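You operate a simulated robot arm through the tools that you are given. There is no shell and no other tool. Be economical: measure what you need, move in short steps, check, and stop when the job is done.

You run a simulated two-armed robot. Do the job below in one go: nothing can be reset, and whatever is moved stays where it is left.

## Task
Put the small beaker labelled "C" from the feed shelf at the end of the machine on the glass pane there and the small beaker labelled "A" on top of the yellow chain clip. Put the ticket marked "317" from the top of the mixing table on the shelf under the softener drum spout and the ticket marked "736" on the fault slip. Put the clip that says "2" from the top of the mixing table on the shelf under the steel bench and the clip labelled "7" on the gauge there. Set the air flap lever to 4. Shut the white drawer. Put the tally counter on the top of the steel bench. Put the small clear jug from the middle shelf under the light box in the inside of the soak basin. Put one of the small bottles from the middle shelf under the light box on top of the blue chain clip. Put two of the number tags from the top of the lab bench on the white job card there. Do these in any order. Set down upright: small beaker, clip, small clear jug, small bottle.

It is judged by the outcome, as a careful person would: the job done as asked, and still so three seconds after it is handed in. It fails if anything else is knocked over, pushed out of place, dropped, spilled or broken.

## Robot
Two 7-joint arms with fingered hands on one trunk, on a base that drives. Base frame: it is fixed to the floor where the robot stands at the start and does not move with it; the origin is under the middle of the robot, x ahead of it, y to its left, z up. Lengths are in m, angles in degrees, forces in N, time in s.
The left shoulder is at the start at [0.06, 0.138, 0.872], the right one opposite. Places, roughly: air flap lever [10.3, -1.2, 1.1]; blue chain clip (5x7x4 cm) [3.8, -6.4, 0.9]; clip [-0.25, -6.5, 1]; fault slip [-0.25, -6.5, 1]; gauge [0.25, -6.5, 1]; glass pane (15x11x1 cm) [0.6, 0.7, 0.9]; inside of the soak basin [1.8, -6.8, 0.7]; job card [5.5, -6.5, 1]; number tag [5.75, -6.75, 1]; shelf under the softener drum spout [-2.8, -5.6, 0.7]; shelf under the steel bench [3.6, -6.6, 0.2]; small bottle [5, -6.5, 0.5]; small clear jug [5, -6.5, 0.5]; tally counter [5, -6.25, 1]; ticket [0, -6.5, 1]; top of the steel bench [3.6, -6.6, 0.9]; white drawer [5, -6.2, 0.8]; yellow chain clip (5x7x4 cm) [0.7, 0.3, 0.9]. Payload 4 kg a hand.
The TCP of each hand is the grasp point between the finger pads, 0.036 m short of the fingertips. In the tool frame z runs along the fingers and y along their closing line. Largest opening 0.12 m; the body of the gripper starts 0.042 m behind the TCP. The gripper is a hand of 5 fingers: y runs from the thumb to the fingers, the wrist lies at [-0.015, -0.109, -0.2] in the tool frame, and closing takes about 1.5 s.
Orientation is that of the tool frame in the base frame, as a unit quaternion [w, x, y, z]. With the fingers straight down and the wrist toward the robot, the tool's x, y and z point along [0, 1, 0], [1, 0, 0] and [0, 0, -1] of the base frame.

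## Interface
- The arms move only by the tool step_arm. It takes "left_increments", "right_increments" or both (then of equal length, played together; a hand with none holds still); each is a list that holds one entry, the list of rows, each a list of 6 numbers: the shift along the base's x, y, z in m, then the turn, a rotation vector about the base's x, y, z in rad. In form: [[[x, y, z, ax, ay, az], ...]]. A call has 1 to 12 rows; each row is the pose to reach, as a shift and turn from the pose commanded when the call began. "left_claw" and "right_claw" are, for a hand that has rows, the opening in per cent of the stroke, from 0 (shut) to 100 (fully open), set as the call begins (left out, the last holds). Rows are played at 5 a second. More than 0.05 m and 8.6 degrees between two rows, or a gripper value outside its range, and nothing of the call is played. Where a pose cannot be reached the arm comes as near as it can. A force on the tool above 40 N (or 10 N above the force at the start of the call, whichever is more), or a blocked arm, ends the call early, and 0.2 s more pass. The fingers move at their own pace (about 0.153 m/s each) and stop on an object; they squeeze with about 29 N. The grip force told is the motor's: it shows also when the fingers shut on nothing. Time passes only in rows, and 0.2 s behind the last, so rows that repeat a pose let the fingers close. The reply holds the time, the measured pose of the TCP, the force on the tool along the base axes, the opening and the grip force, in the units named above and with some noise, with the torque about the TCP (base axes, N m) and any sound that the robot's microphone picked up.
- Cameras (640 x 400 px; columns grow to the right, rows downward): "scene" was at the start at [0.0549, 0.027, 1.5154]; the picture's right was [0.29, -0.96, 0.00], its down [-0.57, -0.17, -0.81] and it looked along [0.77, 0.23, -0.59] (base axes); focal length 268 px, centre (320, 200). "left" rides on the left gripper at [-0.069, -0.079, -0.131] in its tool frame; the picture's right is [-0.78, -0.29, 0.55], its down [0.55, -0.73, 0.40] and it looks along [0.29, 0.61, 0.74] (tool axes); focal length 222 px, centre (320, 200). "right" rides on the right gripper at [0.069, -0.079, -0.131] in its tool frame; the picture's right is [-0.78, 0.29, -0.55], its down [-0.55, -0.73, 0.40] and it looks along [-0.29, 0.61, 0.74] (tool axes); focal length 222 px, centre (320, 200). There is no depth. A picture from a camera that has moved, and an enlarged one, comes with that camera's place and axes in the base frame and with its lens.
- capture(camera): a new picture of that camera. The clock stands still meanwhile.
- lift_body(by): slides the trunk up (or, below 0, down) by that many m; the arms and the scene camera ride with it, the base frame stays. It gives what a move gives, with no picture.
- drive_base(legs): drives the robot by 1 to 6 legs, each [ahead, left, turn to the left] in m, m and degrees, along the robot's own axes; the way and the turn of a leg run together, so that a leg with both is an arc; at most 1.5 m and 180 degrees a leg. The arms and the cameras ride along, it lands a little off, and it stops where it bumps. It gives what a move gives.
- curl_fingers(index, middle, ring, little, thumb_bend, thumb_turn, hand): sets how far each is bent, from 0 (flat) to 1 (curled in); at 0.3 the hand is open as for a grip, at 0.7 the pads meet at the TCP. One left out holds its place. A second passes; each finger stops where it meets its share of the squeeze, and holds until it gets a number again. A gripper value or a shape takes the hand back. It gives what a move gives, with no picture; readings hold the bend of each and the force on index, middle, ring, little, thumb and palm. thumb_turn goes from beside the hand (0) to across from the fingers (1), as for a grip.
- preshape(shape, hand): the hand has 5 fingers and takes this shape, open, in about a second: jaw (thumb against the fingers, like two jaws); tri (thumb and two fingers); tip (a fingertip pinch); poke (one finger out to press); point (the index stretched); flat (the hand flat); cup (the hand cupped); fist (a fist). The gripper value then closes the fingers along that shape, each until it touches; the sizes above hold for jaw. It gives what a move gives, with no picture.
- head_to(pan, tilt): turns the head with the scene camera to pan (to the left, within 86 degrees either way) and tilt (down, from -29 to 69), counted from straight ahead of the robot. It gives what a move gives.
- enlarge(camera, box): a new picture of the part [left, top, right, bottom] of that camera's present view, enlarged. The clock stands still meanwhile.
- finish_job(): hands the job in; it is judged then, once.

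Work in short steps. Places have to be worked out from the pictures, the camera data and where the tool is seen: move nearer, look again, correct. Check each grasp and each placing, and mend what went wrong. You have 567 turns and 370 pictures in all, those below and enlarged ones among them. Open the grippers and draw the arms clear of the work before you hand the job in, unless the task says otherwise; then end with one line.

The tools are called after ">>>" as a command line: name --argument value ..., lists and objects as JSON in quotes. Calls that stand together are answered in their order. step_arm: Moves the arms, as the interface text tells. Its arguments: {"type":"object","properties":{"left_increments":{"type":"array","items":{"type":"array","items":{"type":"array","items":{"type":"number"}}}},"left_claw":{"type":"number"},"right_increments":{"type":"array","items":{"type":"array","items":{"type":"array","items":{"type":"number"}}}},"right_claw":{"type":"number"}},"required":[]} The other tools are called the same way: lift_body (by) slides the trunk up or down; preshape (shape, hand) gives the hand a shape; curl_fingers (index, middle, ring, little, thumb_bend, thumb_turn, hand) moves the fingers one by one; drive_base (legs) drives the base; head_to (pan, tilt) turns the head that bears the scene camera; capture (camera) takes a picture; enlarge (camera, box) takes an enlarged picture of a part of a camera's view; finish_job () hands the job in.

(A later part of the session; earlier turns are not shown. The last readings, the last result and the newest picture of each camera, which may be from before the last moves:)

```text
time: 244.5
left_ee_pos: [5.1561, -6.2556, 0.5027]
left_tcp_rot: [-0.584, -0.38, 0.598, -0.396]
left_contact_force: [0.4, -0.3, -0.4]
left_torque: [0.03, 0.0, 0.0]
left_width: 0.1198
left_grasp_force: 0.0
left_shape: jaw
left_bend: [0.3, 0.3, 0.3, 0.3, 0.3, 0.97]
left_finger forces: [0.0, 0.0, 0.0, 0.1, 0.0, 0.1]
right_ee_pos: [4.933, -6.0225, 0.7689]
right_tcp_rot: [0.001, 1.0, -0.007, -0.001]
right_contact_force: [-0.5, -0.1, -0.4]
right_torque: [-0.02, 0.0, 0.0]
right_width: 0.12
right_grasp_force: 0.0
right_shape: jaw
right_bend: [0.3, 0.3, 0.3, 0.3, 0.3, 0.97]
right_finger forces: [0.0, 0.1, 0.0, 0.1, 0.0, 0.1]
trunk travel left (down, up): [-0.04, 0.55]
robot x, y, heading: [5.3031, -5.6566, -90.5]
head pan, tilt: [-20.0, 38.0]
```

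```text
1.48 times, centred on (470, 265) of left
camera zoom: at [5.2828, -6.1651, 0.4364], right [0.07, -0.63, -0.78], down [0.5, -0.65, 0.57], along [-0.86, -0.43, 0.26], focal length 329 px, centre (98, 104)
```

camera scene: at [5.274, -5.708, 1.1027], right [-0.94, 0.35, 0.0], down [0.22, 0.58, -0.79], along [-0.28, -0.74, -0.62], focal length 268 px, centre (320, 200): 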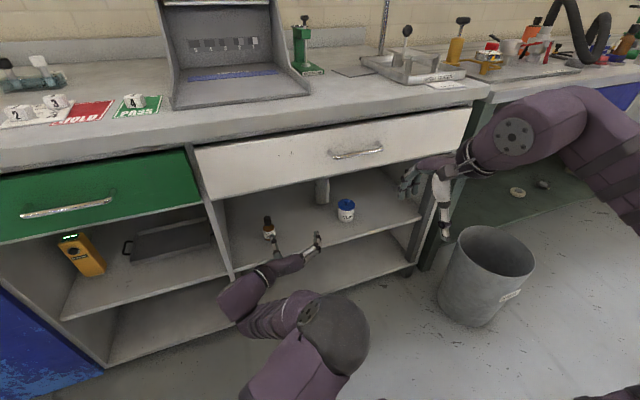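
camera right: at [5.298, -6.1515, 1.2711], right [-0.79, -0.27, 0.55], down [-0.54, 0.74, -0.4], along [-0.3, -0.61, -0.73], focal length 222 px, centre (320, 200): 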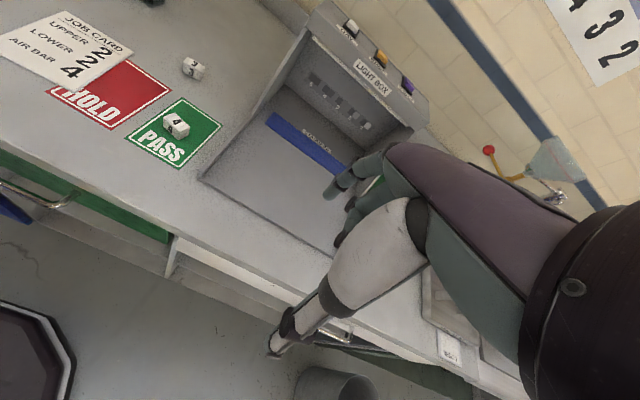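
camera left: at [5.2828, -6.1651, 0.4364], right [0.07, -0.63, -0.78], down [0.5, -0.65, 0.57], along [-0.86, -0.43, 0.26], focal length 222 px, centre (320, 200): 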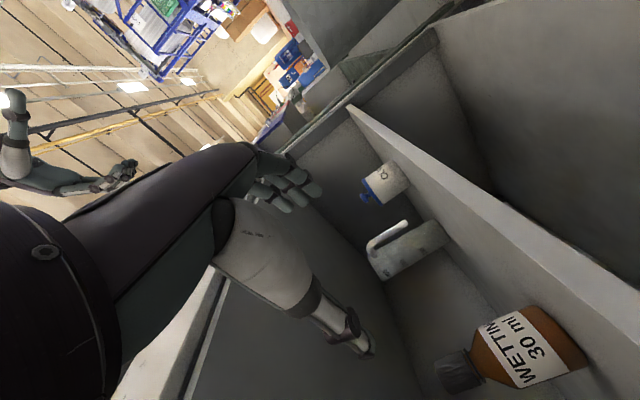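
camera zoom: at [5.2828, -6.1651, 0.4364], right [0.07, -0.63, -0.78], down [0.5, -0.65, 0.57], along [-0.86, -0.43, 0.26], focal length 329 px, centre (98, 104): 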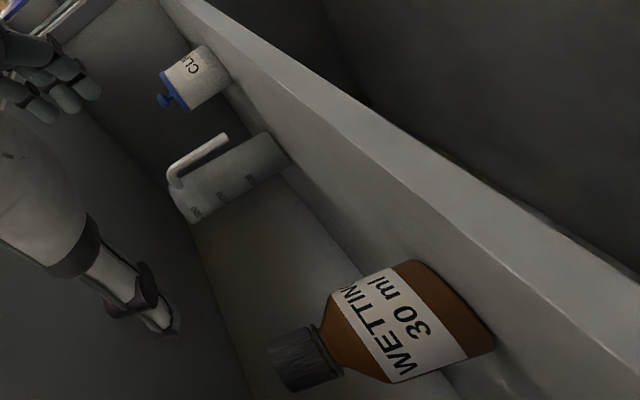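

Jug centre ≈ [4.953,-6.547], diameter ≈ 5.2 cm. I shift the hand onto the approach line, narrow to 85 %, then drive 0.11 m ahead.

>>> step_arm --left_increments '[[[-0.03, -0.003, 0, 0, 0, 0], [-0.06, -0.006, 0, 0, 0, 0], [-0.09, -0.01, 0, 0, 0, 0], [-0.113, -0.013, 0, 0, 0, 0], [-0.113, -0.013, 0, 0, 0, 0]]]' --left_claw 85

>>> drive_base --legs '[[0.11, 0, 0.5]]'

>>> enlarge --camera "scene" --box '[250, 160, 410, 280]'

>>> capture --camera "left"

```text
time: 245.7
left_ee_pos: [5.044, -6.2693, 0.5012]
left_tcp_rot: [-0.583, -0.38, 0.598, -0.398]
left_contact_force: [0.2, -1.0, 0.2]
left_torque: [0.01, 0.01, -0.02]
left_width: 0.1024
left_grasp_force: 0.0
left_shape: jaw
left_bend: [0.31, 0.33, 0.32, 0.44, 0.37, 0.98]
left_finger forces: [0.1, 0.0, 0.0, 0.0, 0.0, 0.1]
right_ee_pos: [4.9324, -6.021, 0.7695]
right_tcp_rot: [0.002, 1.0, -0.006, -0.001]
right_contact_force: [0.2, 1.1, 0.3]
right_torque: [-0.02, 0.01, 0.02]
right_width: 0.1201
right_grasp_force: 0.1
right_shape: jaw
right_bend: [0.3, 0.3, 0.3, 0.3, 0.3, 0.97]
right_finger forces: [0.0, 0.1, 0.0, 0.0, 0.0, 0.0]
trunk travel left (down, up): [-0.04, 0.55]
robot x, y, heading: [5.3068, -5.6623, -90.7]
head pan, tilt: [-20.0, 38.0]
```

```text
time: 246.9
left_ee_pos: [5.0485, -6.3836, 0.5017]
left_tcp_rot: [-0.581, -0.383, 0.596, -0.4]
left_contact_force: [-0.3, -0.6, 0.8]
left_torque: [0.02, -0.01, -0.02]
left_width: 0.1023
left_grasp_force: 0.1
left_shape: jaw
left_bend: [0.31, 0.33, 0.32, 0.44, 0.37, 0.98]
left_finger forces: [0.0, 0.0, 0.0, 0.0, 0.1, 0.0]
right_ee_pos: [4.9359, -6.1369, 0.7694]
right_tcp_rot: [0.002, 1.0, -0.002, -0.001]
right_contact_force: [-0.5, -0.2, -0.8]
right_torque: [0.01, -0.03, 0.02]
right_width: 0.1198
right_grasp_force: 0.1
right_shape: jaw
right_bend: [0.3, 0.3, 0.3, 0.3, 0.3, 0.97]
right_finger forces: [0.1, 0.0, 0.0, 0.0, 0.0, 0.0]
trunk travel left (down, up): [-0.04, 0.55]
robot x, y, heading: [5.3065, -5.769, -89.8]
head pan, tilt: [-20.0, 38.0]
```

```text
3.33 times, centred on (330, 220) of scene
camera zoom: at [5.2739, -5.8197, 1.1027], right [-0.94, 0.34, 0.0], down [0.21, 0.58, -0.79], along [-0.27, -0.74, -0.62], focal length 892 px, centre (287, 133)
```

zoom: 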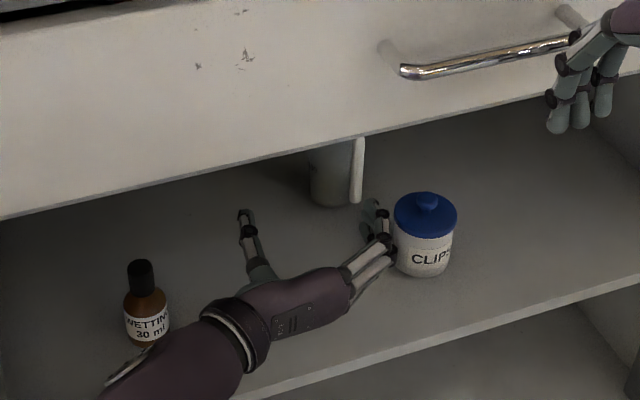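

```text
184 pictures are left
camera left: at [5.1742, -6.2913, 0.4353], right [0.08, -0.62, -0.78], down [0.51, -0.65, 0.57], along [-0.86, -0.44, 0.26], focal length 222 px, centre (320, 200)
```

left: 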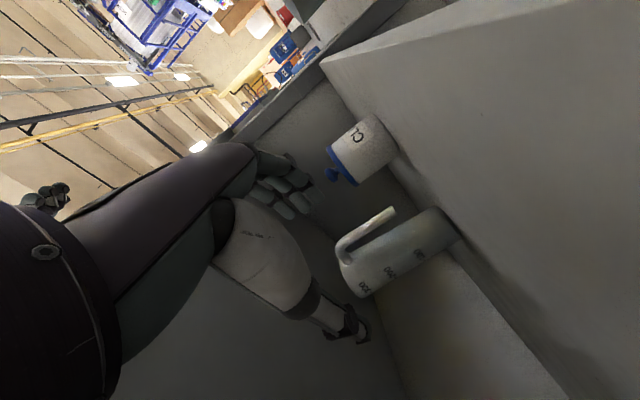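

Clearance to the jar is about 5 cm. I pull the right hand back from the drawer handle and advance the left hand along the line to the jug in two stages.

>>> step_arm --left_increments '[[[-0.015, -0.03, 0, 0, 0, 0], [-0.03, -0.06, 0, 0, 0, 0], [-0.045, -0.09, 0, 0, 0, 0]]]' --right_increments '[[[0, 0.03, 0.01, 0, 0, 0], [0, 0.06, 0.02, 0, 0, 0], [0, 0.09, 0.03, 0, 0, 0]]]'

>>> enlarge --camera "scene" --box '[270, 170, 390, 260]'

>>> capture --camera "left"

```text
time: 247.7
left_ee_pos: [5.0034, -6.4733, 0.5005]
left_tcp_rot: [-0.582, -0.382, 0.596, -0.4]
left_contact_force: [-1.5, 1.4, -0.3]
left_torque: [-0.03, -0.01, 0.0]
left_width: 0.1023
left_grasp_force: 0.1
left_shape: jaw
left_bend: [0.31, 0.33, 0.32, 0.44, 0.37, 0.98]
left_finger forces: [0.0, 0.0, 0.0, 0.1, 0.1, 0.0]
right_ee_pos: [4.9363, -6.0472, 0.8001]
right_tcp_rot: [0.001, 1.0, -0.001, -0.001]
right_contact_force: [0.0, 0.2, -0.4]
right_torque: [-0.03, 0.0, 0.0]
right_width: 0.1199
right_grasp_force: 0.1
right_shape: jaw
right_bend: [0.3, 0.3, 0.3, 0.3, 0.3, 0.97]
right_finger forces: [0.0, 0.0, 0.0, 0.1, 0.1, 0.0]
trunk travel left (down, up): [-0.04, 0.55]
robot x, y, heading: [5.3066, -5.7718, -89.9]
head pan, tilt: [-20.0, 38.0]
```

```text
4.44 times, centred on (330, 215) of scene
camera zoom: at [5.2739, -5.8197, 1.1027], right [-0.94, 0.34, 0.0], down [0.21, 0.58, -0.79], along [-0.27, -0.74, -0.62], focal length 1189 px, centre (276, 133)
```

zoom: 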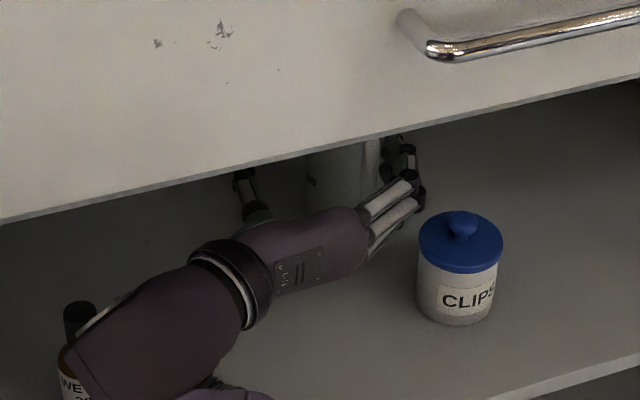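

```text
182 pictures are left
camera left: at [5.1287, -6.3827, 0.4356], right [0.08, -0.62, -0.78], down [0.51, -0.65, 0.57], along [-0.86, -0.44, 0.26], focal length 222 px, centre (320, 200)
```

left: 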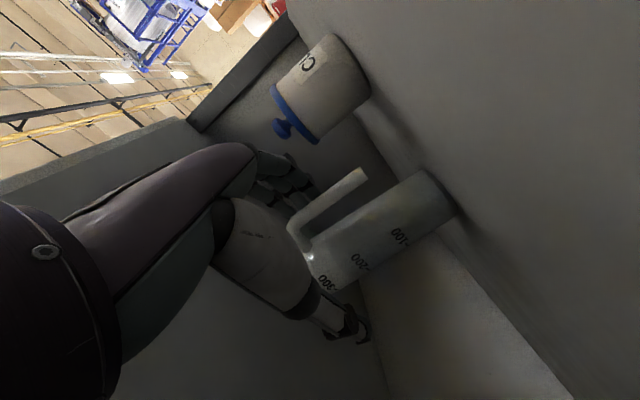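

The jug's handle points toward the front-right, just where the fingers would pass, so this yaw is wrong. I back out, rise to z=0.53 (above the jar lid) and reduce the yaw to about 8°.

>>> step_arm --left_increments '[[[0.015, 0.035, 0.0, 0, 0, 0], [0.03, 0.07, 0.01, 0, 0, 0], [0.047, 0.113, 0.03, 0, 0, 0], [0.04, 0.113, 0.032, 0, 0, 0.065], [0.025, 0.112, 0.032, 0, 0, 0.13], [0.008, 0.111, 0.032, 0, 0, 0.195], [-0.012, 0.11, 0.032, 0, 0, 0.26]]]' --left_claw 100

>>> enlarge --camera "scene" --box '[270, 170, 390, 260]'

>>> capture --camera "left"

```text
refused: row 3 steps farther than a row can; nothing moved
```

```text
4.44 times, centred on (330, 215) of scene
camera zoom: at [5.2739, -5.8197, 1.1027], right [-0.94, 0.34, 0.0], down [0.21, 0.58, -0.79], along [-0.27, -0.74, -0.62], focal length 1189 px, centre (276, 133)
```

zoom: 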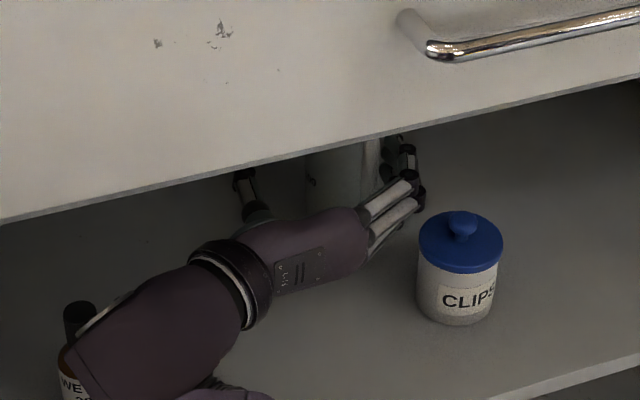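

```text
180 pictures are left
camera left: at [5.1287, -6.3827, 0.4356], right [0.08, -0.62, -0.78], down [0.51, -0.65, 0.57], along [-0.86, -0.44, 0.26], focal length 222 px, centre (320, 200)
```

left: 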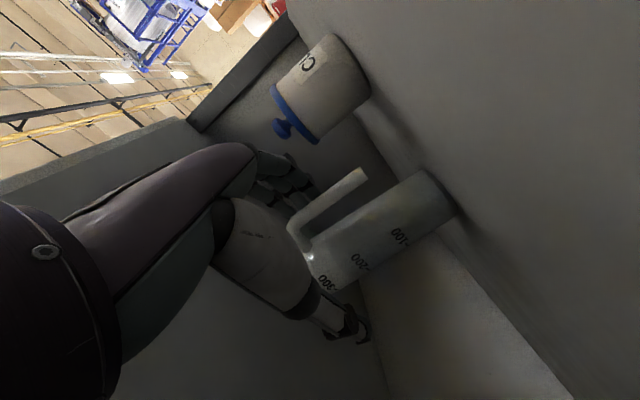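

A row was too long; I send it again with smaller steps.

>>> step_arm --left_increments '[[[0.012, 0.03, 0.0, 0, 0, 0], [0.024, 0.06, 0.005, 0, 0, 0], [0.036, 0.088, 0.018, 0, 0, 0], [0.047, 0.113, 0.032, 0, 0, 0], [0.04, 0.113, 0.032, 0, 0, 0.065], [0.025, 0.112, 0.032, 0, 0, 0.13], [0.008, 0.111, 0.032, 0, 0, 0.195], [-0.012, 0.11, 0.032, 0, 0, 0.26]]]' --left_claw 100

>>> enlarge --camera "scene" --box '[270, 170, 390, 260]'

>>> capture --camera "left"

```text
time: 249.5
left_ee_pos: [4.9908, -6.3642, 0.5323]
left_tcp_rot: [-0.524, -0.456, 0.542, -0.473]
left_contact_force: [0.0, -0.9, 0.3]
left_torque: [0.0, -0.01, 0.04]
left_width: 0.12
left_grasp_force: 0.1
left_shape: jaw
left_bend: [0.3, 0.3, 0.3, 0.3, 0.3, 0.97]
left_finger forces: [0.0, 0.0, 0.0, 0.0, 0.1, 0.0]
right_ee_pos: [4.9357, -6.0478, 0.7993]
right_tcp_rot: [0.001, 1.0, -0.002, 0.0]
right_contact_force: [-0.4, -0.3, -0.4]
right_torque: [0.02, 0.02, 0.0]
right_width: 0.1198
right_grasp_force: 0.0
right_shape: jaw
right_bend: [0.3, 0.3, 0.3, 0.3, 0.3, 0.97]
right_finger forces: [0.0, 0.0, 0.0, 0.0, 0.0, 0.0]
trunk travel left (down, up): [-0.04, 0.55]
robot x, y, heading: [5.3033, -5.7688, -90.0]
head pan, tilt: [-20.0, 38.0]
```

```text
4.44 times, centred on (330, 215) of scene
camera zoom: at [5.274, -5.8197, 1.1027], right [-0.94, 0.34, 0.0], down [0.21, 0.58, -0.79], along [-0.27, -0.74, -0.62], focal length 1189 px, centre (276, 133)
```

zoom: 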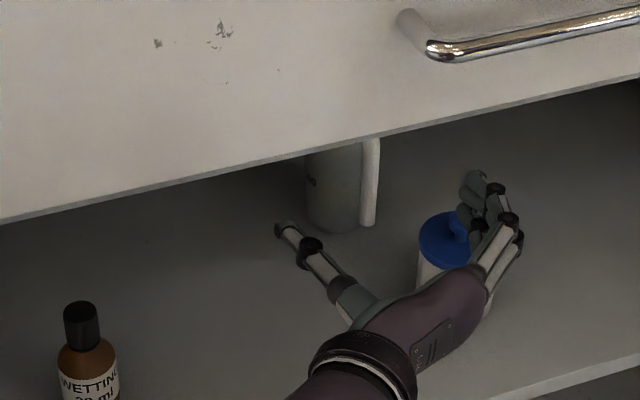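

```text
178 pictures are left
camera left: at [5.0893, -6.2423, 0.4667], right [0.24, -0.58, -0.78], down [0.66, -0.49, 0.57], along [-0.72, -0.65, 0.26], focal length 222 px, centre (320, 200)
```

left: 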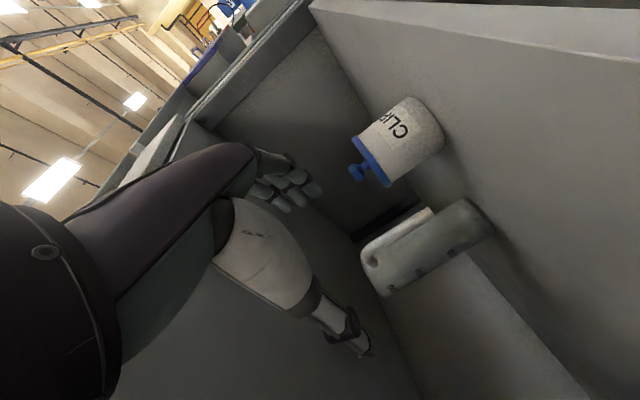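

Yaw is now 8° and the fingers are above the jar. I advance 11 cm and check the handle clearance.

>>> step_arm --left_increments '[[[-0.004, -0.03, 0, 0, 0, 0], [-0.008, -0.06, 0, 0, 0, 0], [-0.012, -0.09, 0, 0, 0, 0], [-0.015, -0.11, 0, 0, 0, 0]]]'

>>> capture --camera "left"

>>> enlarge --camera "scene" --box '[270, 170, 390, 260]'

```text
time: 250.5
left_ee_pos: [4.9758, -6.4728, 0.5338]
left_tcp_rot: [-0.525, -0.457, 0.541, -0.473]
left_contact_force: [-0.5, 0.2, 0.2]
left_torque: [0.03, 0.02, 0.01]
left_width: 0.12
left_grasp_force: 0.0
left_shape: jaw
left_bend: [0.3, 0.3, 0.3, 0.3, 0.3, 0.97]
left_finger forces: [0.1, 0.0, 0.0, 0.0, 0.1, 0.1]
right_ee_pos: [4.9366, -6.0457, 0.8008]
right_tcp_rot: [0.002, 1.0, -0.001, 0.0]
right_contact_force: [0.4, 0.9, 0.5]
right_torque: [-0.01, 0.0, 0.01]
right_width: 0.1201
right_grasp_force: 0.1
right_shape: jaw
right_bend: [0.3, 0.3, 0.3, 0.3, 0.3, 0.97]
right_finger forces: [0.1, 0.0, 0.0, 0.1, 0.0, 0.0]
trunk travel left (down, up): [-0.04, 0.55]
robot x, y, heading: [5.3035, -5.7703, -90.1]
head pan, tilt: [-20.0, 38.0]
```

```text
177 pictures are left
camera left: at [5.074, -6.3515, 0.4679], right [0.24, -0.58, -0.78], down [0.66, -0.49, 0.57], along [-0.72, -0.65, 0.26], focal length 222 px, centre (320, 200)
```

left: 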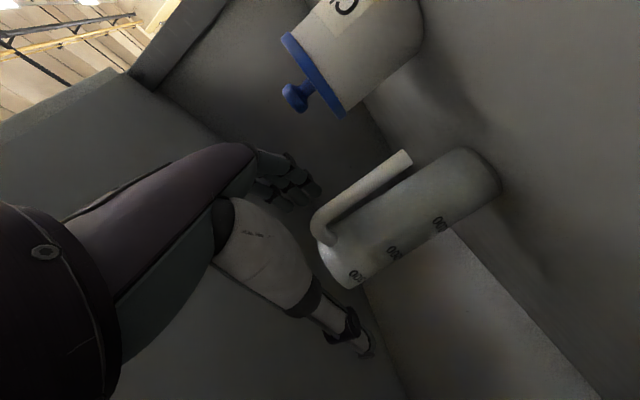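

```text
4.44 times, centred on (330, 215) of scene
camera zoom: at [5.2738, -5.8196, 1.1027], right [-0.94, 0.34, 0.0], down [0.21, 0.58, -0.79], along [-0.27, -0.74, -0.62], focal length 1189 px, centre (276, 133)
```

zoom: 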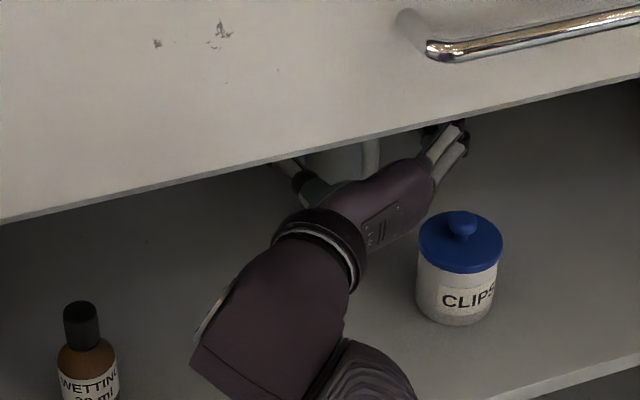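

Clear of the handle and jar; rim is at z≈0.555. I advance the last 4.8 cm, then lower 1.5 cm, and look.

>>> step_arm --left_increments '[[[-0.003, -0.02, 0, 0, 0, 0], [-0.005, -0.035, 0, 0, 0, 0], [-0.007, -0.048, 0, 0, 0, 0], [-0.007, -0.048, -0.008, 0, 0, 0], [-0.007, -0.048, -0.015, 0, 0, 0]]]'

>>> capture --camera "left"

```text
time: 251.7
left_ee_pos: [4.9805, -6.5134, 0.5294]
left_tcp_rot: [-0.524, -0.457, 0.541, -0.473]
left_contact_force: [0.4, 0.2, 0.3]
left_torque: [0.01, 0.03, -0.01]
left_width: 0.1199
left_grasp_force: 0.2
left_shape: jaw
left_bend: [0.3, 0.3, 0.3, 0.3, 0.3, 0.97]
left_finger forces: [0.0, 0.0, 0.0, 0.0, 0.0, 0.1]
left hand out of reach, approached as far as the arm can: row 3, 4, 5
right_ee_pos: [4.9373, -6.0474, 0.7993]
right_tcp_rot: [0.002, 1.0, -0.001, -0.001]
right_contact_force: [0.0, 0.0, -1.0]
right_torque: [-0.01, 0.03, 0.02]
right_width: 0.1199
right_grasp_force: 0.0
right_shape: jaw
right_bend: [0.3, 0.3, 0.3, 0.3, 0.3, 0.97]
right_finger forces: [0.0, 0.0, 0.1, 0.1, 0.0, 0.1]
trunk travel left (down, up): [-0.04, 0.55]
robot x, y, heading: [5.305, -5.7702, -90.0]
head pan, tilt: [-20.0, 38.0]
```

```text
175 pictures are left
camera left: at [5.0791, -6.3926, 0.463], right [0.24, -0.58, -0.78], down [0.66, -0.49, 0.57], along [-0.72, -0.65, 0.26], focal length 222 px, centre (320, 200)
```

left: 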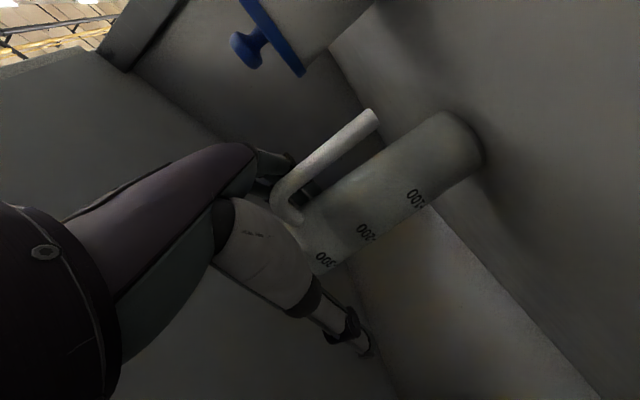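

The arm is at its limit about 1 cm short; a small base nudge (2 cm ahead, 1.2 cm right) finishes the approach.

>>> drive_base --legs '[[0.015, -0.012, 0]]'

>>> capture --camera "left"

```text
time: 252.5
left_ee_pos: [4.9695, -6.5288, 0.5287]
left_tcp_rot: [-0.524, -0.457, 0.541, -0.472]
left_contact_force: [-0.4, 0.4, -0.6]
left_torque: [-0.01, 0.0, -0.02]
left_width: 0.1198
left_grasp_force: 0.1
left_shape: jaw
left_bend: [0.3, 0.3, 0.3, 0.3, 0.3, 0.97]
left_finger forces: [0.0, 0.1, 0.0, 0.1, 0.0, 0.0]
right_ee_pos: [4.9247, -6.0625, 0.7997]
right_tcp_rot: [0.002, 1.0, -0.002, -0.001]
right_contact_force: [0.2, 0.3, 0.3]
right_torque: [-0.01, 0.0, -0.01]
right_width: 0.1198
right_grasp_force: 0.1
right_shape: jaw
right_bend: [0.3, 0.3, 0.3, 0.3, 0.3, 0.97]
right_finger forces: [0.0, 0.0, 0.1, 0.0, 0.0, 0.0]
trunk travel left (down, up): [-0.04, 0.55]
robot x, y, heading: [5.2927, -5.784, -89.6]
head pan, tilt: [-20.0, 38.0]
```

```text
174 pictures are left
camera left: at [5.0675, -6.4079, 0.4629], right [0.24, -0.58, -0.78], down [0.66, -0.49, 0.57], along [-0.72, -0.65, 0.26], focal length 222 px, centre (320, 200)
```

left: 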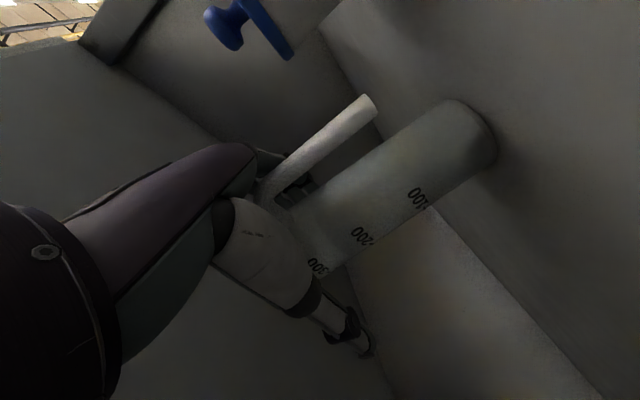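

Nearly ideal. I back off 6 mm, lower 1 cm and close.

>>> step_arm --left_increments '[[[0.001, 0.006, -0.005, 0, 0, 0], [0.001, 0.006, -0.01, 0, 0, 0]]]'

>>> step_arm --left_increments '[[[0, 0, 0, 0, 0, 0], [0, 0, 0, 0, 0, 0], [0, 0, 0, 0, 0, 0], [0, 0, 0, 0, 0, 0], [0, 0, 0, 0, 0, 0], [0, 0, 0, 0, 0, 0], [0, 0, 0, 0, 0, 0], [0, 0, 0, 0, 0, 0]]]' --left_claw 0

>>> capture --camera "left"

>>> enlarge --camera "scene" --box '[270, 170, 390, 260]'

```text
time: 253.1
left_ee_pos: [4.9706, -6.5209, 0.5206]
left_tcp_rot: [-0.524, -0.457, 0.542, -0.472]
left_contact_force: [0.0, 0.2, -0.7]
left_torque: [0.02, -0.02, 0.0]
left_width: 0.1199
left_grasp_force: 0.0
left_shape: jaw
left_bend: [0.3, 0.3, 0.3, 0.3, 0.3, 0.97]
left_finger forces: [0.0, 0.0, 0.0, 0.0, 0.0, 0.0]
left hand out of reach, approached as far as the arm can: row 2
right_ee_pos: [4.9247, -6.0615, 0.8006]
right_tcp_rot: [0.001, 1.0, -0.002, -0.002]
right_contact_force: [0.6, 0.2, 0.2]
right_torque: [0.01, -0.02, -0.01]
right_width: 0.1197
right_grasp_force: 0.0
right_shape: jaw
right_bend: [0.3, 0.3, 0.3, 0.3, 0.3, 0.97]
right_finger forces: [0.0, 0.0, 0.0, 0.0, 0.0, 0.0]
trunk travel left (down, up): [-0.04, 0.55]
robot x, y, heading: [5.2928, -5.7859, -90.4]
head pan, tilt: [-20.0, 38.0]
```

```text
time: 254.9
left_ee_pos: [4.9705, -6.5208, 0.5206]
left_tcp_rot: [-0.525, -0.457, 0.541, -0.472]
left_contact_force: [0.6, 0.7, 1.7]
left_torque: [-0.05, -0.06, -0.03]
left_width: 0.0533
left_grasp_force: 28.8
left_shape: jaw
left_bend: [0.44, 0.49, 0.48, 0.71, 0.62, 1.0]
left_finger forces: [12.8, 6.9, 3.3, 0.0, 25.0, 0.1]
right_ee_pos: [4.925, -6.0633, 0.8002]
right_tcp_rot: [0.001, 1.0, -0.002, -0.001]
right_contact_force: [0.6, -0.6, -0.4]
right_torque: [-0.02, 0.02, 0.01]
right_width: 0.12
right_grasp_force: 0.0
right_shape: jaw
right_bend: [0.3, 0.3, 0.3, 0.3, 0.3, 0.97]
right_finger forces: [0.1, 0.0, 0.1, 0.0, 0.0, 0.0]
trunk travel left (down, up): [-0.04, 0.55]
robot x, y, heading: [5.2885, -5.7879, -90.0]
head pan, tilt: [-20.0, 38.0]
```

```text
173 pictures are left
camera left: at [5.0694, -6.3998, 0.4551], right [0.24, -0.58, -0.78], down [0.65, -0.49, 0.57], along [-0.72, -0.65, 0.26], focal length 222 px, centre (320, 200)
```

left: 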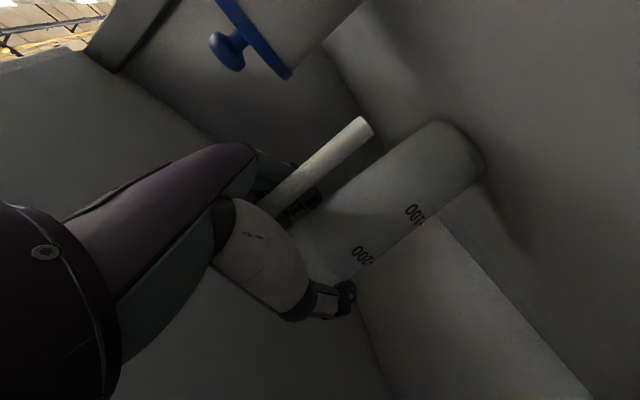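

```text
4.44 times, centred on (330, 215) of scene
camera zoom: at [5.262, -5.8349, 1.1027], right [-0.94, 0.34, 0.0], down [0.21, 0.58, -0.79], along [-0.27, -0.74, -0.62], focal length 1189 px, centre (276, 133)
```

zoom: 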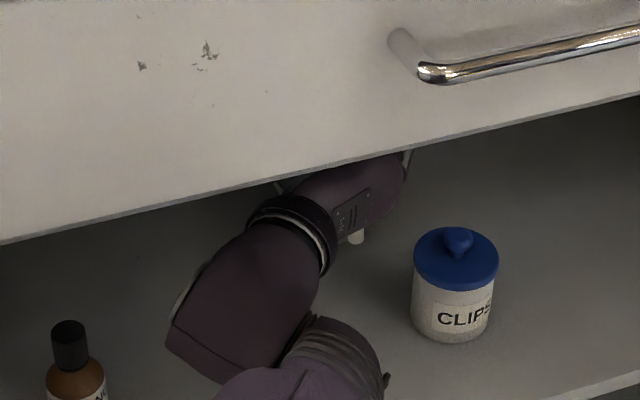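

A solid grip on the jug. I lift 4.5 cm.

>>> step_arm --left_increments '[[[0, 0, 0.01, 0, 0, 0], [0, 0, 0.025, 0, 0, 0], [0, 0, 0.045, 0, 0, 0]]]'

>>> capture --camera "left"

>>> capture --camera "scene"

```text
time: 255.7
left_ee_pos: [4.9695, -6.5235, 0.5645]
left_tcp_rot: [-0.524, -0.457, 0.542, -0.472]
left_contact_force: [0.1, 0.6, -2.8]
left_torque: [-0.02, -0.02, 0.0]
left_width: 0.0534
left_grasp_force: 29.0
left_shape: jaw
left_bend: [0.44, 0.49, 0.48, 0.71, 0.62, 1.0]
left_finger forces: [13.8, 6.5, 3.0, 0.0, 25.6, 0.0]
right_ee_pos: [4.9247, -6.0622, 0.7997]
right_tcp_rot: [0.002, 1.0, -0.001, -0.001]
right_contact_force: [0.4, -0.6, -0.1]
right_torque: [0.02, -0.03, -0.02]
right_width: 0.1198
right_grasp_force: 0.0
right_shape: jaw
right_bend: [0.3, 0.3, 0.3, 0.3, 0.3, 0.97]
right_finger forces: [0.1, 0.0, 0.0, 0.1, 0.0, 0.1]
trunk travel left (down, up): [-0.04, 0.55]
robot x, y, heading: [5.2913, -5.7871, -89.8]
head pan, tilt: [-20.0, 38.0]
```

```text
171 pictures are left
camera left: at [5.0677, -6.4015, 0.4988], right [0.24, -0.58, -0.78], down [0.66, -0.49, 0.57], along [-0.72, -0.65, 0.26], focal length 222 px, centre (320, 200)
```

left: 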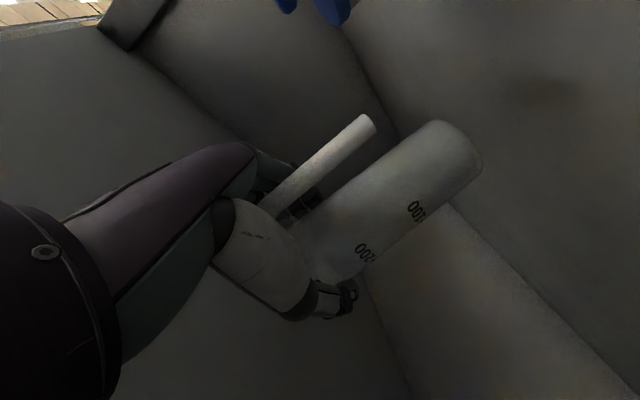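

```text
170 pictures are left
camera scene: at [5.2618, -5.8353, 1.1027], right [-0.94, 0.34, 0.0], down [0.21, 0.58, -0.79], along [-0.27, -0.74, -0.62], focal length 268 px, centre (320, 200)
```

scene: 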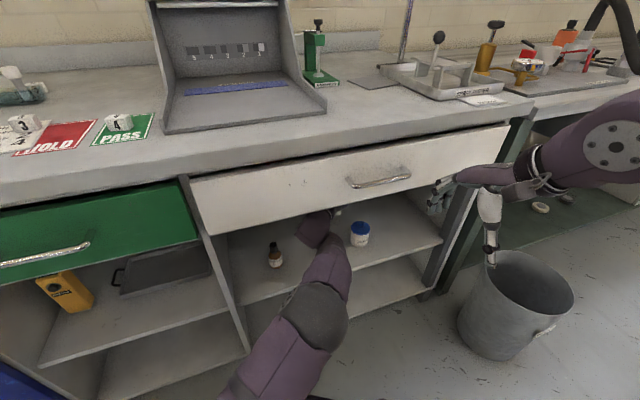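

Jug lifted freely. I shift it 5.5 cm left, away from the jar, then draw it back.

>>> step_arm --left_increments '[[[0.02, 0, 0.005, 0, 0, 0], [0.04, 0, 0.01, 0, 0, 0], [0.055, 0.01, 0.01, 0, 0, 0], [0.06, 0.04, 0.01, 0, 0, 0], [0.062, 0.07, 0.01, 0, 0, 0], [0.064, 0.1, 0.01, 0, 0, 0], [0.066, 0.13, 0.01, 0, 0, 0]]]'

>>> capture --camera "scene"

>>> capture --camera "left"

```text
time: 257.3
left_ee_pos: [5.038, -6.3921, 0.5767]
left_tcp_rot: [-0.525, -0.457, 0.541, -0.473]
left_contact_force: [0.5, 0.0, -2.3]
left_torque: [0.01, -0.04, -0.01]
left_width: 0.0531
left_grasp_force: 28.8
left_shape: jaw
left_bend: [0.44, 0.49, 0.48, 0.71, 0.62, 1.0]
left_finger forces: [13.7, 6.6, 2.9, 0.0, 25.5, 0.1]
right_ee_pos: [4.9243, -6.0618, 0.8]
right_tcp_rot: [0.001, 1.0, -0.001, -0.001]
right_contact_force: [-0.1, -0.1, -0.6]
right_torque: [0.06, 0.01, 0.01]
right_width: 0.1201
right_grasp_force: 0.1
right_shape: jaw
right_bend: [0.3, 0.3, 0.3, 0.3, 0.3, 0.97]
right_finger forces: [0.1, 0.1, 0.0, 0.0, 0.0, 0.1]
trunk travel left (down, up): [-0.04, 0.55]
robot x, y, heading: [5.2952, -5.7882, -89.9]
head pan, tilt: [-20.0, 38.0]
```

```text
169 pictures are left
camera scene: at [5.2619, -5.8353, 1.1027], right [-0.94, 0.34, 0.0], down [0.21, 0.58, -0.79], along [-0.27, -0.74, -0.62], focal length 268 px, centre (320, 200)
```

scene: 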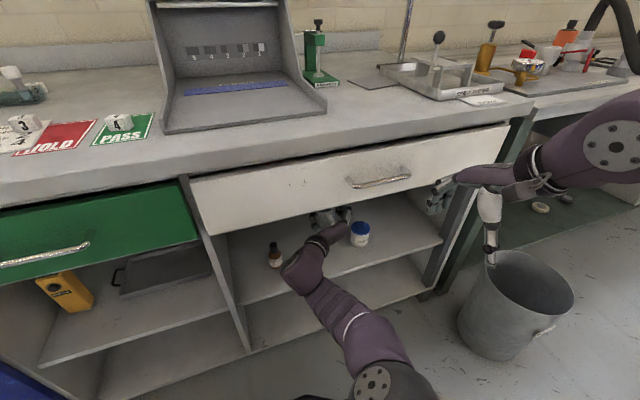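

```text
168 pictures are left
camera left: at [5.1364, -6.2706, 0.5107], right [0.24, -0.58, -0.78], down [0.66, -0.49, 0.57], along [-0.72, -0.65, 0.26], focal length 222 px, centre (320, 200)
```

left: 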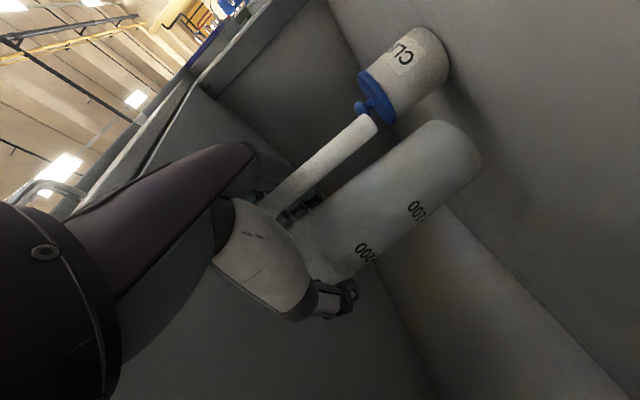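

Clear. I drive straight back 0.4 m, bringing the jug out of the shelf.

>>> drive_base --legs '[[-0.4, 0, 0]]'

>>> lift_body --by 0.4

>>> head_to --pan -10 --tilt 35

>>> capture --camera "scene"

>>> capture --camera "left"

```text
time: 259.8
left_ee_pos: [5.0348, -5.9965, 0.5765]
left_tcp_rot: [-0.526, -0.454, 0.545, -0.469]
left_contact_force: [-0.6, 0.7, -2.8]
left_torque: [0.03, -0.06, 0.02]
left_width: 0.0532
left_grasp_force: 29.0
left_shape: jaw
left_bend: [0.44, 0.49, 0.48, 0.71, 0.62, 1.0]
left_finger forces: [13.6, 6.5, 3.0, 0.1, 25.5, 0.0]
right_ee_pos: [4.924, -5.6656, 0.8003]
right_tcp_rot: [0.002, 1.0, -0.006, -0.001]
right_contact_force: [-0.6, -0.7, -0.3]
right_torque: [-0.01, 0.02, 0.01]
right_width: 0.1198
right_grasp_force: 0.0
right_shape: jaw
right_bend: [0.3, 0.3, 0.3, 0.3, 0.3, 0.97]
right_finger forces: [0.0, 0.1, 0.0, 0.0, 0.0, 0.0]
trunk travel left (down, up): [-0.04, 0.55]
robot x, y, heading: [5.2927, -5.3932, -90.3]
head pan, tilt: [-20.0, 38.0]
```

```text
time: 263.6
left_ee_pos: [5.0346, -5.996, 0.9762]
left_tcp_rot: [-0.527, -0.454, 0.543, -0.47]
left_contact_force: [-0.1, 0.8, -2.9]
left_torque: [0.04, -0.05, -0.01]
left_width: 0.0534
left_grasp_force: 28.9
left_shape: jaw
left_bend: [0.44, 0.49, 0.48, 0.71, 0.62, 1.0]
left_finger forces: [13.6, 6.5, 2.9, 0.0, 25.4, 0.0]
right_ee_pos: [4.9229, -5.6668, 1.199]
right_tcp_rot: [0.002, 1.0, -0.006, 0.0]
right_contact_force: [-0.1, 0.2, -0.2]
right_torque: [-0.03, 0.0, 0.02]
right_width: 0.1201
right_grasp_force: 0.1
right_shape: jaw
right_bend: [0.3, 0.3, 0.3, 0.3, 0.3, 0.97]
right_finger forces: [0.1, 0.0, 0.1, 0.1, 0.0, 0.1]
trunk travel left (down, up): [-0.44, 0.15]
robot x, y, heading: [5.2942, -5.3905, -90.5]
head pan, tilt: [-20.0, 38.0]
```

```text
time: 264.3
left_ee_pos: [5.0337, -5.9972, 0.9762]
left_tcp_rot: [-0.526, -0.454, 0.544, -0.471]
left_contact_force: [-0.4, -0.7, -2.4]
left_torque: [0.02, -0.02, 0.03]
left_width: 0.0532
left_grasp_force: 29.2
left_shape: jaw
left_bend: [0.44, 0.49, 0.48, 0.71, 0.62, 1.0]
left_finger forces: [13.7, 6.6, 3.0, 0.0, 25.4, 0.1]
right_ee_pos: [4.9229, -5.6658, 1.1995]
right_tcp_rot: [0.001, 1.0, -0.006, -0.001]
right_contact_force: [0.0, 0.4, -0.4]
right_torque: [-0.01, 0.03, 0.0]
right_width: 0.1197
right_grasp_force: 0.0
right_shape: jaw
right_bend: [0.3, 0.3, 0.3, 0.3, 0.3, 0.97]
right_finger forces: [0.0, 0.1, 0.1, 0.0, 0.1, 0.0]
trunk travel left (down, up): [-0.44, 0.15]
robot x, y, heading: [5.2916, -5.3961, -90.5]
head pan, tilt: [-10.0, 35.0]
```

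```text
167 pictures are left
camera scene: at [5.2771, -5.4478, 1.5073], right [-0.98, 0.18, 0.0], down [0.11, 0.56, -0.82], along [-0.15, -0.81, -0.57], focal length 268 px, centre (320, 200)
```

scene: 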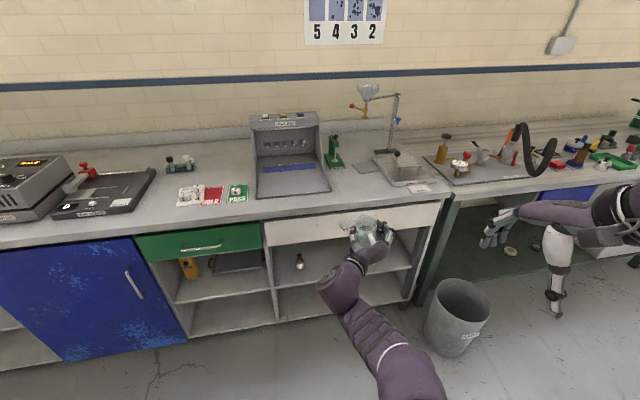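

```text
166 pictures are left
camera left: at [5.1334, -5.8766, 0.9105], right [0.23, -0.58, -0.78], down [0.65, -0.5, 0.57], along [-0.72, -0.64, 0.26], focal length 222 px, centre (320, 200)
```

left: 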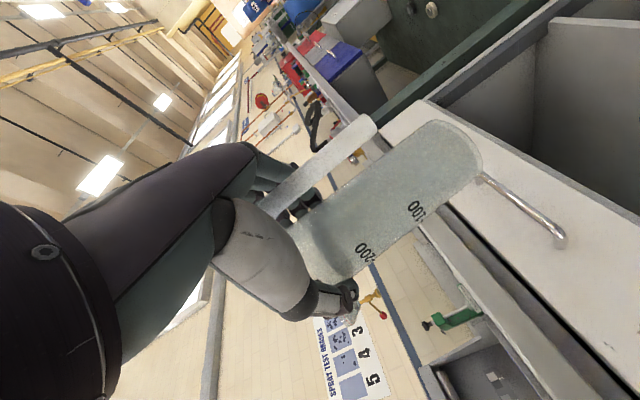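

Jug held well. I raise the trunk a little more and drive along to the soak basin at x≈1.9.

>>> lift_body --by 0.12

>>> drive_base --legs '[[0, -1.5, 0], [0, -1.5, 0], [0, -0.35, 0.5]]'

>>> head_to --pan 0 --tilt 32

>>> capture --camera "scene"

```text
time: 265.8
left_ee_pos: [5.0337, -5.9955, 1.0961]
left_tcp_rot: [-0.527, -0.454, 0.543, -0.47]
left_contact_force: [-0.8, -0.1, -3.2]
left_torque: [0.0, -0.01, -0.03]
left_width: 0.0531
left_grasp_force: 29.5
left_shape: jaw
left_bend: [0.44, 0.49, 0.48, 0.71, 0.62, 1.0]
left_finger forces: [13.6, 6.4, 3.0, 0.0, 25.4, 0.1]
right_ee_pos: [4.9228, -5.6667, 1.3189]
right_tcp_rot: [0.002, 1.0, -0.006, 0.0]
right_contact_force: [-0.3, 0.0, -0.6]
right_torque: [0.04, -0.03, 0.01]
right_width: 0.1198
right_grasp_force: 0.1
right_shape: jaw
right_bend: [0.3, 0.3, 0.3, 0.3, 0.3, 0.97]
right_finger forces: [0.1, 0.0, 0.0, 0.1, 0.0, 0.0]
trunk travel left (down, up): [-0.56, 0.03]
robot x, y, heading: [5.2929, -5.39, -90.5]
head pan, tilt: [-10.0, 35.0]
```

```text
time: 282.4
left_ee_pos: [1.624, -5.8924, 1.0967]
left_tcp_rot: [-0.53, -0.45, 0.547, -0.467]
left_contact_force: [-0.9, 0.6, -3.9]
left_torque: [-0.04, -0.03, -0.01]
left_width: 0.0533
left_grasp_force: 28.7
left_shape: jaw
left_bend: [0.44, 0.49, 0.48, 0.71, 0.62, 1.0]
left_finger forces: [13.6, 6.5, 3.1, 0.0, 25.3, 0.0]
right_ee_pos: [1.5184, -5.5601, 1.3195]
right_tcp_rot: [0.001, 1.0, -0.012, 0.0]
right_contact_force: [-0.5, -0.8, -0.1]
right_torque: [-0.02, 0.0, 0.02]
right_width: 0.1201
right_grasp_force: 0.0
right_shape: jaw
right_bend: [0.3, 0.3, 0.3, 0.3, 0.3, 0.97]
right_finger forces: [0.0, 0.0, 0.0, 0.0, 0.0, 0.0]
trunk travel left (down, up): [-0.56, 0.03]
robot x, y, heading: [1.8922, -5.2904, -91.4]
head pan, tilt: [-10.0, 35.0]
```

```text
time: 283.1
left_ee_pos: [1.624, -5.892, 1.0964]
left_tcp_rot: [-0.53, -0.45, 0.547, -0.466]
left_contact_force: [0.7, 1.0, -3.1]
left_torque: [0.04, -0.05, 0.01]
left_width: 0.0534
left_grasp_force: 28.9
left_shape: jaw
left_bend: [0.44, 0.49, 0.48, 0.71, 0.62, 1.0]
left_finger forces: [13.6, 6.5, 3.0, 0.0, 25.4, 0.0]
right_ee_pos: [1.5174, -5.5589, 1.3198]
right_tcp_rot: [0.002, 1.0, -0.013, -0.001]
right_contact_force: [-0.3, -0.6, 1.2]
right_torque: [0.01, 0.01, 0.0]
right_width: 0.1198
right_grasp_force: 0.0
right_shape: jaw
right_bend: [0.3, 0.3, 0.3, 0.3, 0.3, 0.97]
right_finger forces: [0.0, 0.0, 0.0, 0.1, 0.0, 0.1]
trunk travel left (down, up): [-0.56, 0.03]
robot x, y, heading: [1.888, -5.29, -91.3]
head pan, tilt: [0.0, 32.0]
```

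```text
165 pictures are left
camera scene: at [1.8904, -5.3495, 1.6319], right [-1.0, 0.02, 0.0], down [0.01, 0.53, -0.85], along [-0.02, -0.85, -0.53], focal length 268 px, centre (320, 200)
```

scene: 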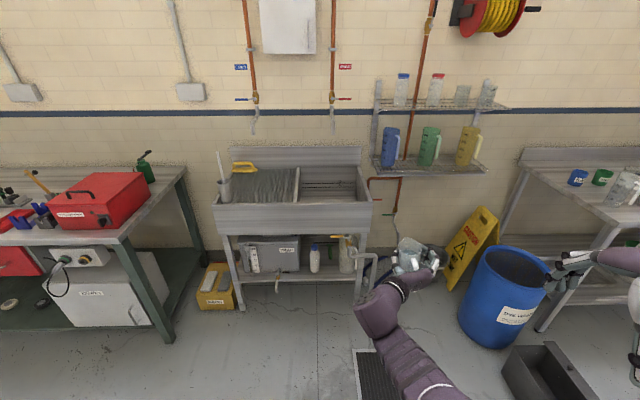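

The basin is the right half of the sink; the jug must be lowered from above, so I'll need to regrasp it top-down. I go closer to see the drainboard and basin.

>>> drive_base --legs '[[0.35, 0.2, 1]]'

>>> head_to --pan 0 --tilt 42

>>> enlarge --camera "scene" --box '[200, 90, 440, 240]'

```text
time: 285.6
left_ee_pos: [1.8278, -6.2431, 1.0952]
left_tcp_rot: [-0.526, -0.454, 0.544, -0.47]
left_contact_force: [-0.4, -0.3, -3.2]
left_torque: [0.03, -0.05, -0.04]
left_width: 0.0535
left_grasp_force: 29.2
left_shape: jaw
left_bend: [0.44, 0.49, 0.48, 0.71, 0.62, 1.0]
left_finger forces: [13.6, 6.6, 2.9, 0.0, 25.5, 0.0]
right_ee_pos: [1.717, -5.9119, 1.3204]
right_tcp_rot: [0.001, 1.0, -0.006, -0.001]
right_contact_force: [0.1, -0.8, 0.0]
right_torque: [0.02, 0.0, -0.02]
right_width: 0.1202
right_grasp_force: 0.1
right_shape: jaw
right_bend: [0.3, 0.3, 0.3, 0.3, 0.3, 0.97]
right_finger forces: [0.0, 0.0, 0.1, 0.0, 0.0, 0.1]
trunk travel left (down, up): [-0.56, 0.03]
robot x, y, heading: [2.0825, -5.6401, -90.5]
head pan, tilt: [0.0, 32.0]
```

```text
time: 286.3
left_ee_pos: [1.8269, -6.2432, 1.0965]
left_tcp_rot: [-0.526, -0.454, 0.544, -0.471]
left_contact_force: [0.7, 0.1, -3.0]
left_torque: [0.01, -0.04, 0.01]
left_width: 0.0534
left_grasp_force: 29.3
left_shape: jaw
left_bend: [0.44, 0.49, 0.48, 0.71, 0.62, 1.0]
left_finger forces: [13.6, 6.6, 3.0, 0.1, 25.3, 0.0]
right_ee_pos: [1.7159, -5.9123, 1.32]
right_tcp_rot: [0.002, 1.0, -0.006, -0.002]
right_contact_force: [0.3, 0.1, -0.5]
right_torque: [0.02, 0.0, -0.02]
right_width: 0.1198
right_grasp_force: 0.1
right_shape: jaw
right_bend: [0.3, 0.3, 0.3, 0.3, 0.3, 0.97]
right_finger forces: [0.0, 0.0, 0.0, 0.1, 0.0, 0.1]
trunk travel left (down, up): [-0.56, 0.03]
robot x, y, heading: [2.0828, -5.6402, -90.4]
head pan, tilt: [0.0, 42.0]
```

```text
2.67 times, centred on (320, 165) of scene
camera zoom: at [2.085, -5.6912, 1.6168], right [-1.0, 0.01, 0.0], down [0.01, 0.67, -0.74], along [-0.01, -0.74, -0.67], focal length 714 px, centre (320, 293)
```

zoom: 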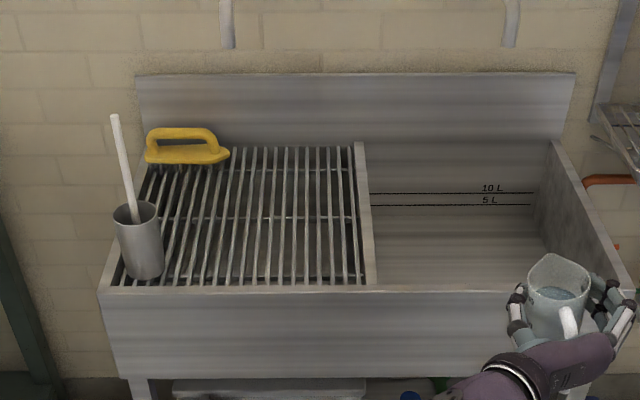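

The rack is open bars, not a good spot to set the jug down. I look over at the mixing table for a flat free spot.

>>> head_to --pan -62 --tilt 22

>>> enlarge --camera "scene" --box '[160, 90, 480, 300]'

```text
time: 287.6
left_ee_pos: [1.826, -6.2429, 1.0965]
left_tcp_rot: [-0.527, -0.455, 0.543, -0.47]
left_contact_force: [-0.5, 0.6, -3.4]
left_torque: [0.06, -0.04, -0.01]
left_width: 0.0533
left_grasp_force: 28.8
left_shape: jaw
left_bend: [0.44, 0.49, 0.48, 0.71, 0.62, 1.0]
left_finger forces: [13.6, 6.5, 3.0, 0.1, 25.4, 0.0]
right_ee_pos: [1.7163, -5.9114, 1.3188]
right_tcp_rot: [0.002, 1.0, -0.004, -0.001]
right_contact_force: [0.0, -0.4, 0.2]
right_torque: [0.02, 0.02, 0.02]
right_width: 0.12
right_grasp_force: 0.0
right_shape: jaw
right_bend: [0.3, 0.3, 0.3, 0.3, 0.3, 0.97]
right_finger forces: [0.1, 0.0, 0.0, 0.0, 0.0, 0.0]
trunk travel left (down, up): [-0.56, 0.03]
robot x, y, heading: [2.0883, -5.6395, -90.5]
head pan, tilt: [-62.0, 22.0]
```

```text
1.90 times, centred on (320, 195) of scene
camera zoom: at [2.0035, -5.6504, 1.6479], right [-0.46, 0.89, 0.0], down [0.33, 0.17, -0.93], along [-0.82, -0.43, -0.38], focal length 510 px, centre (320, 210)
```

zoom: 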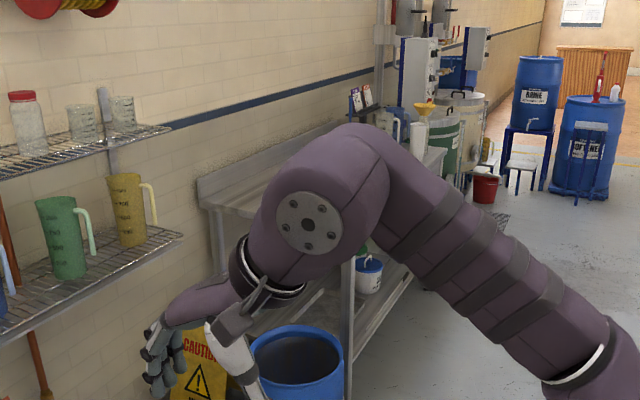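

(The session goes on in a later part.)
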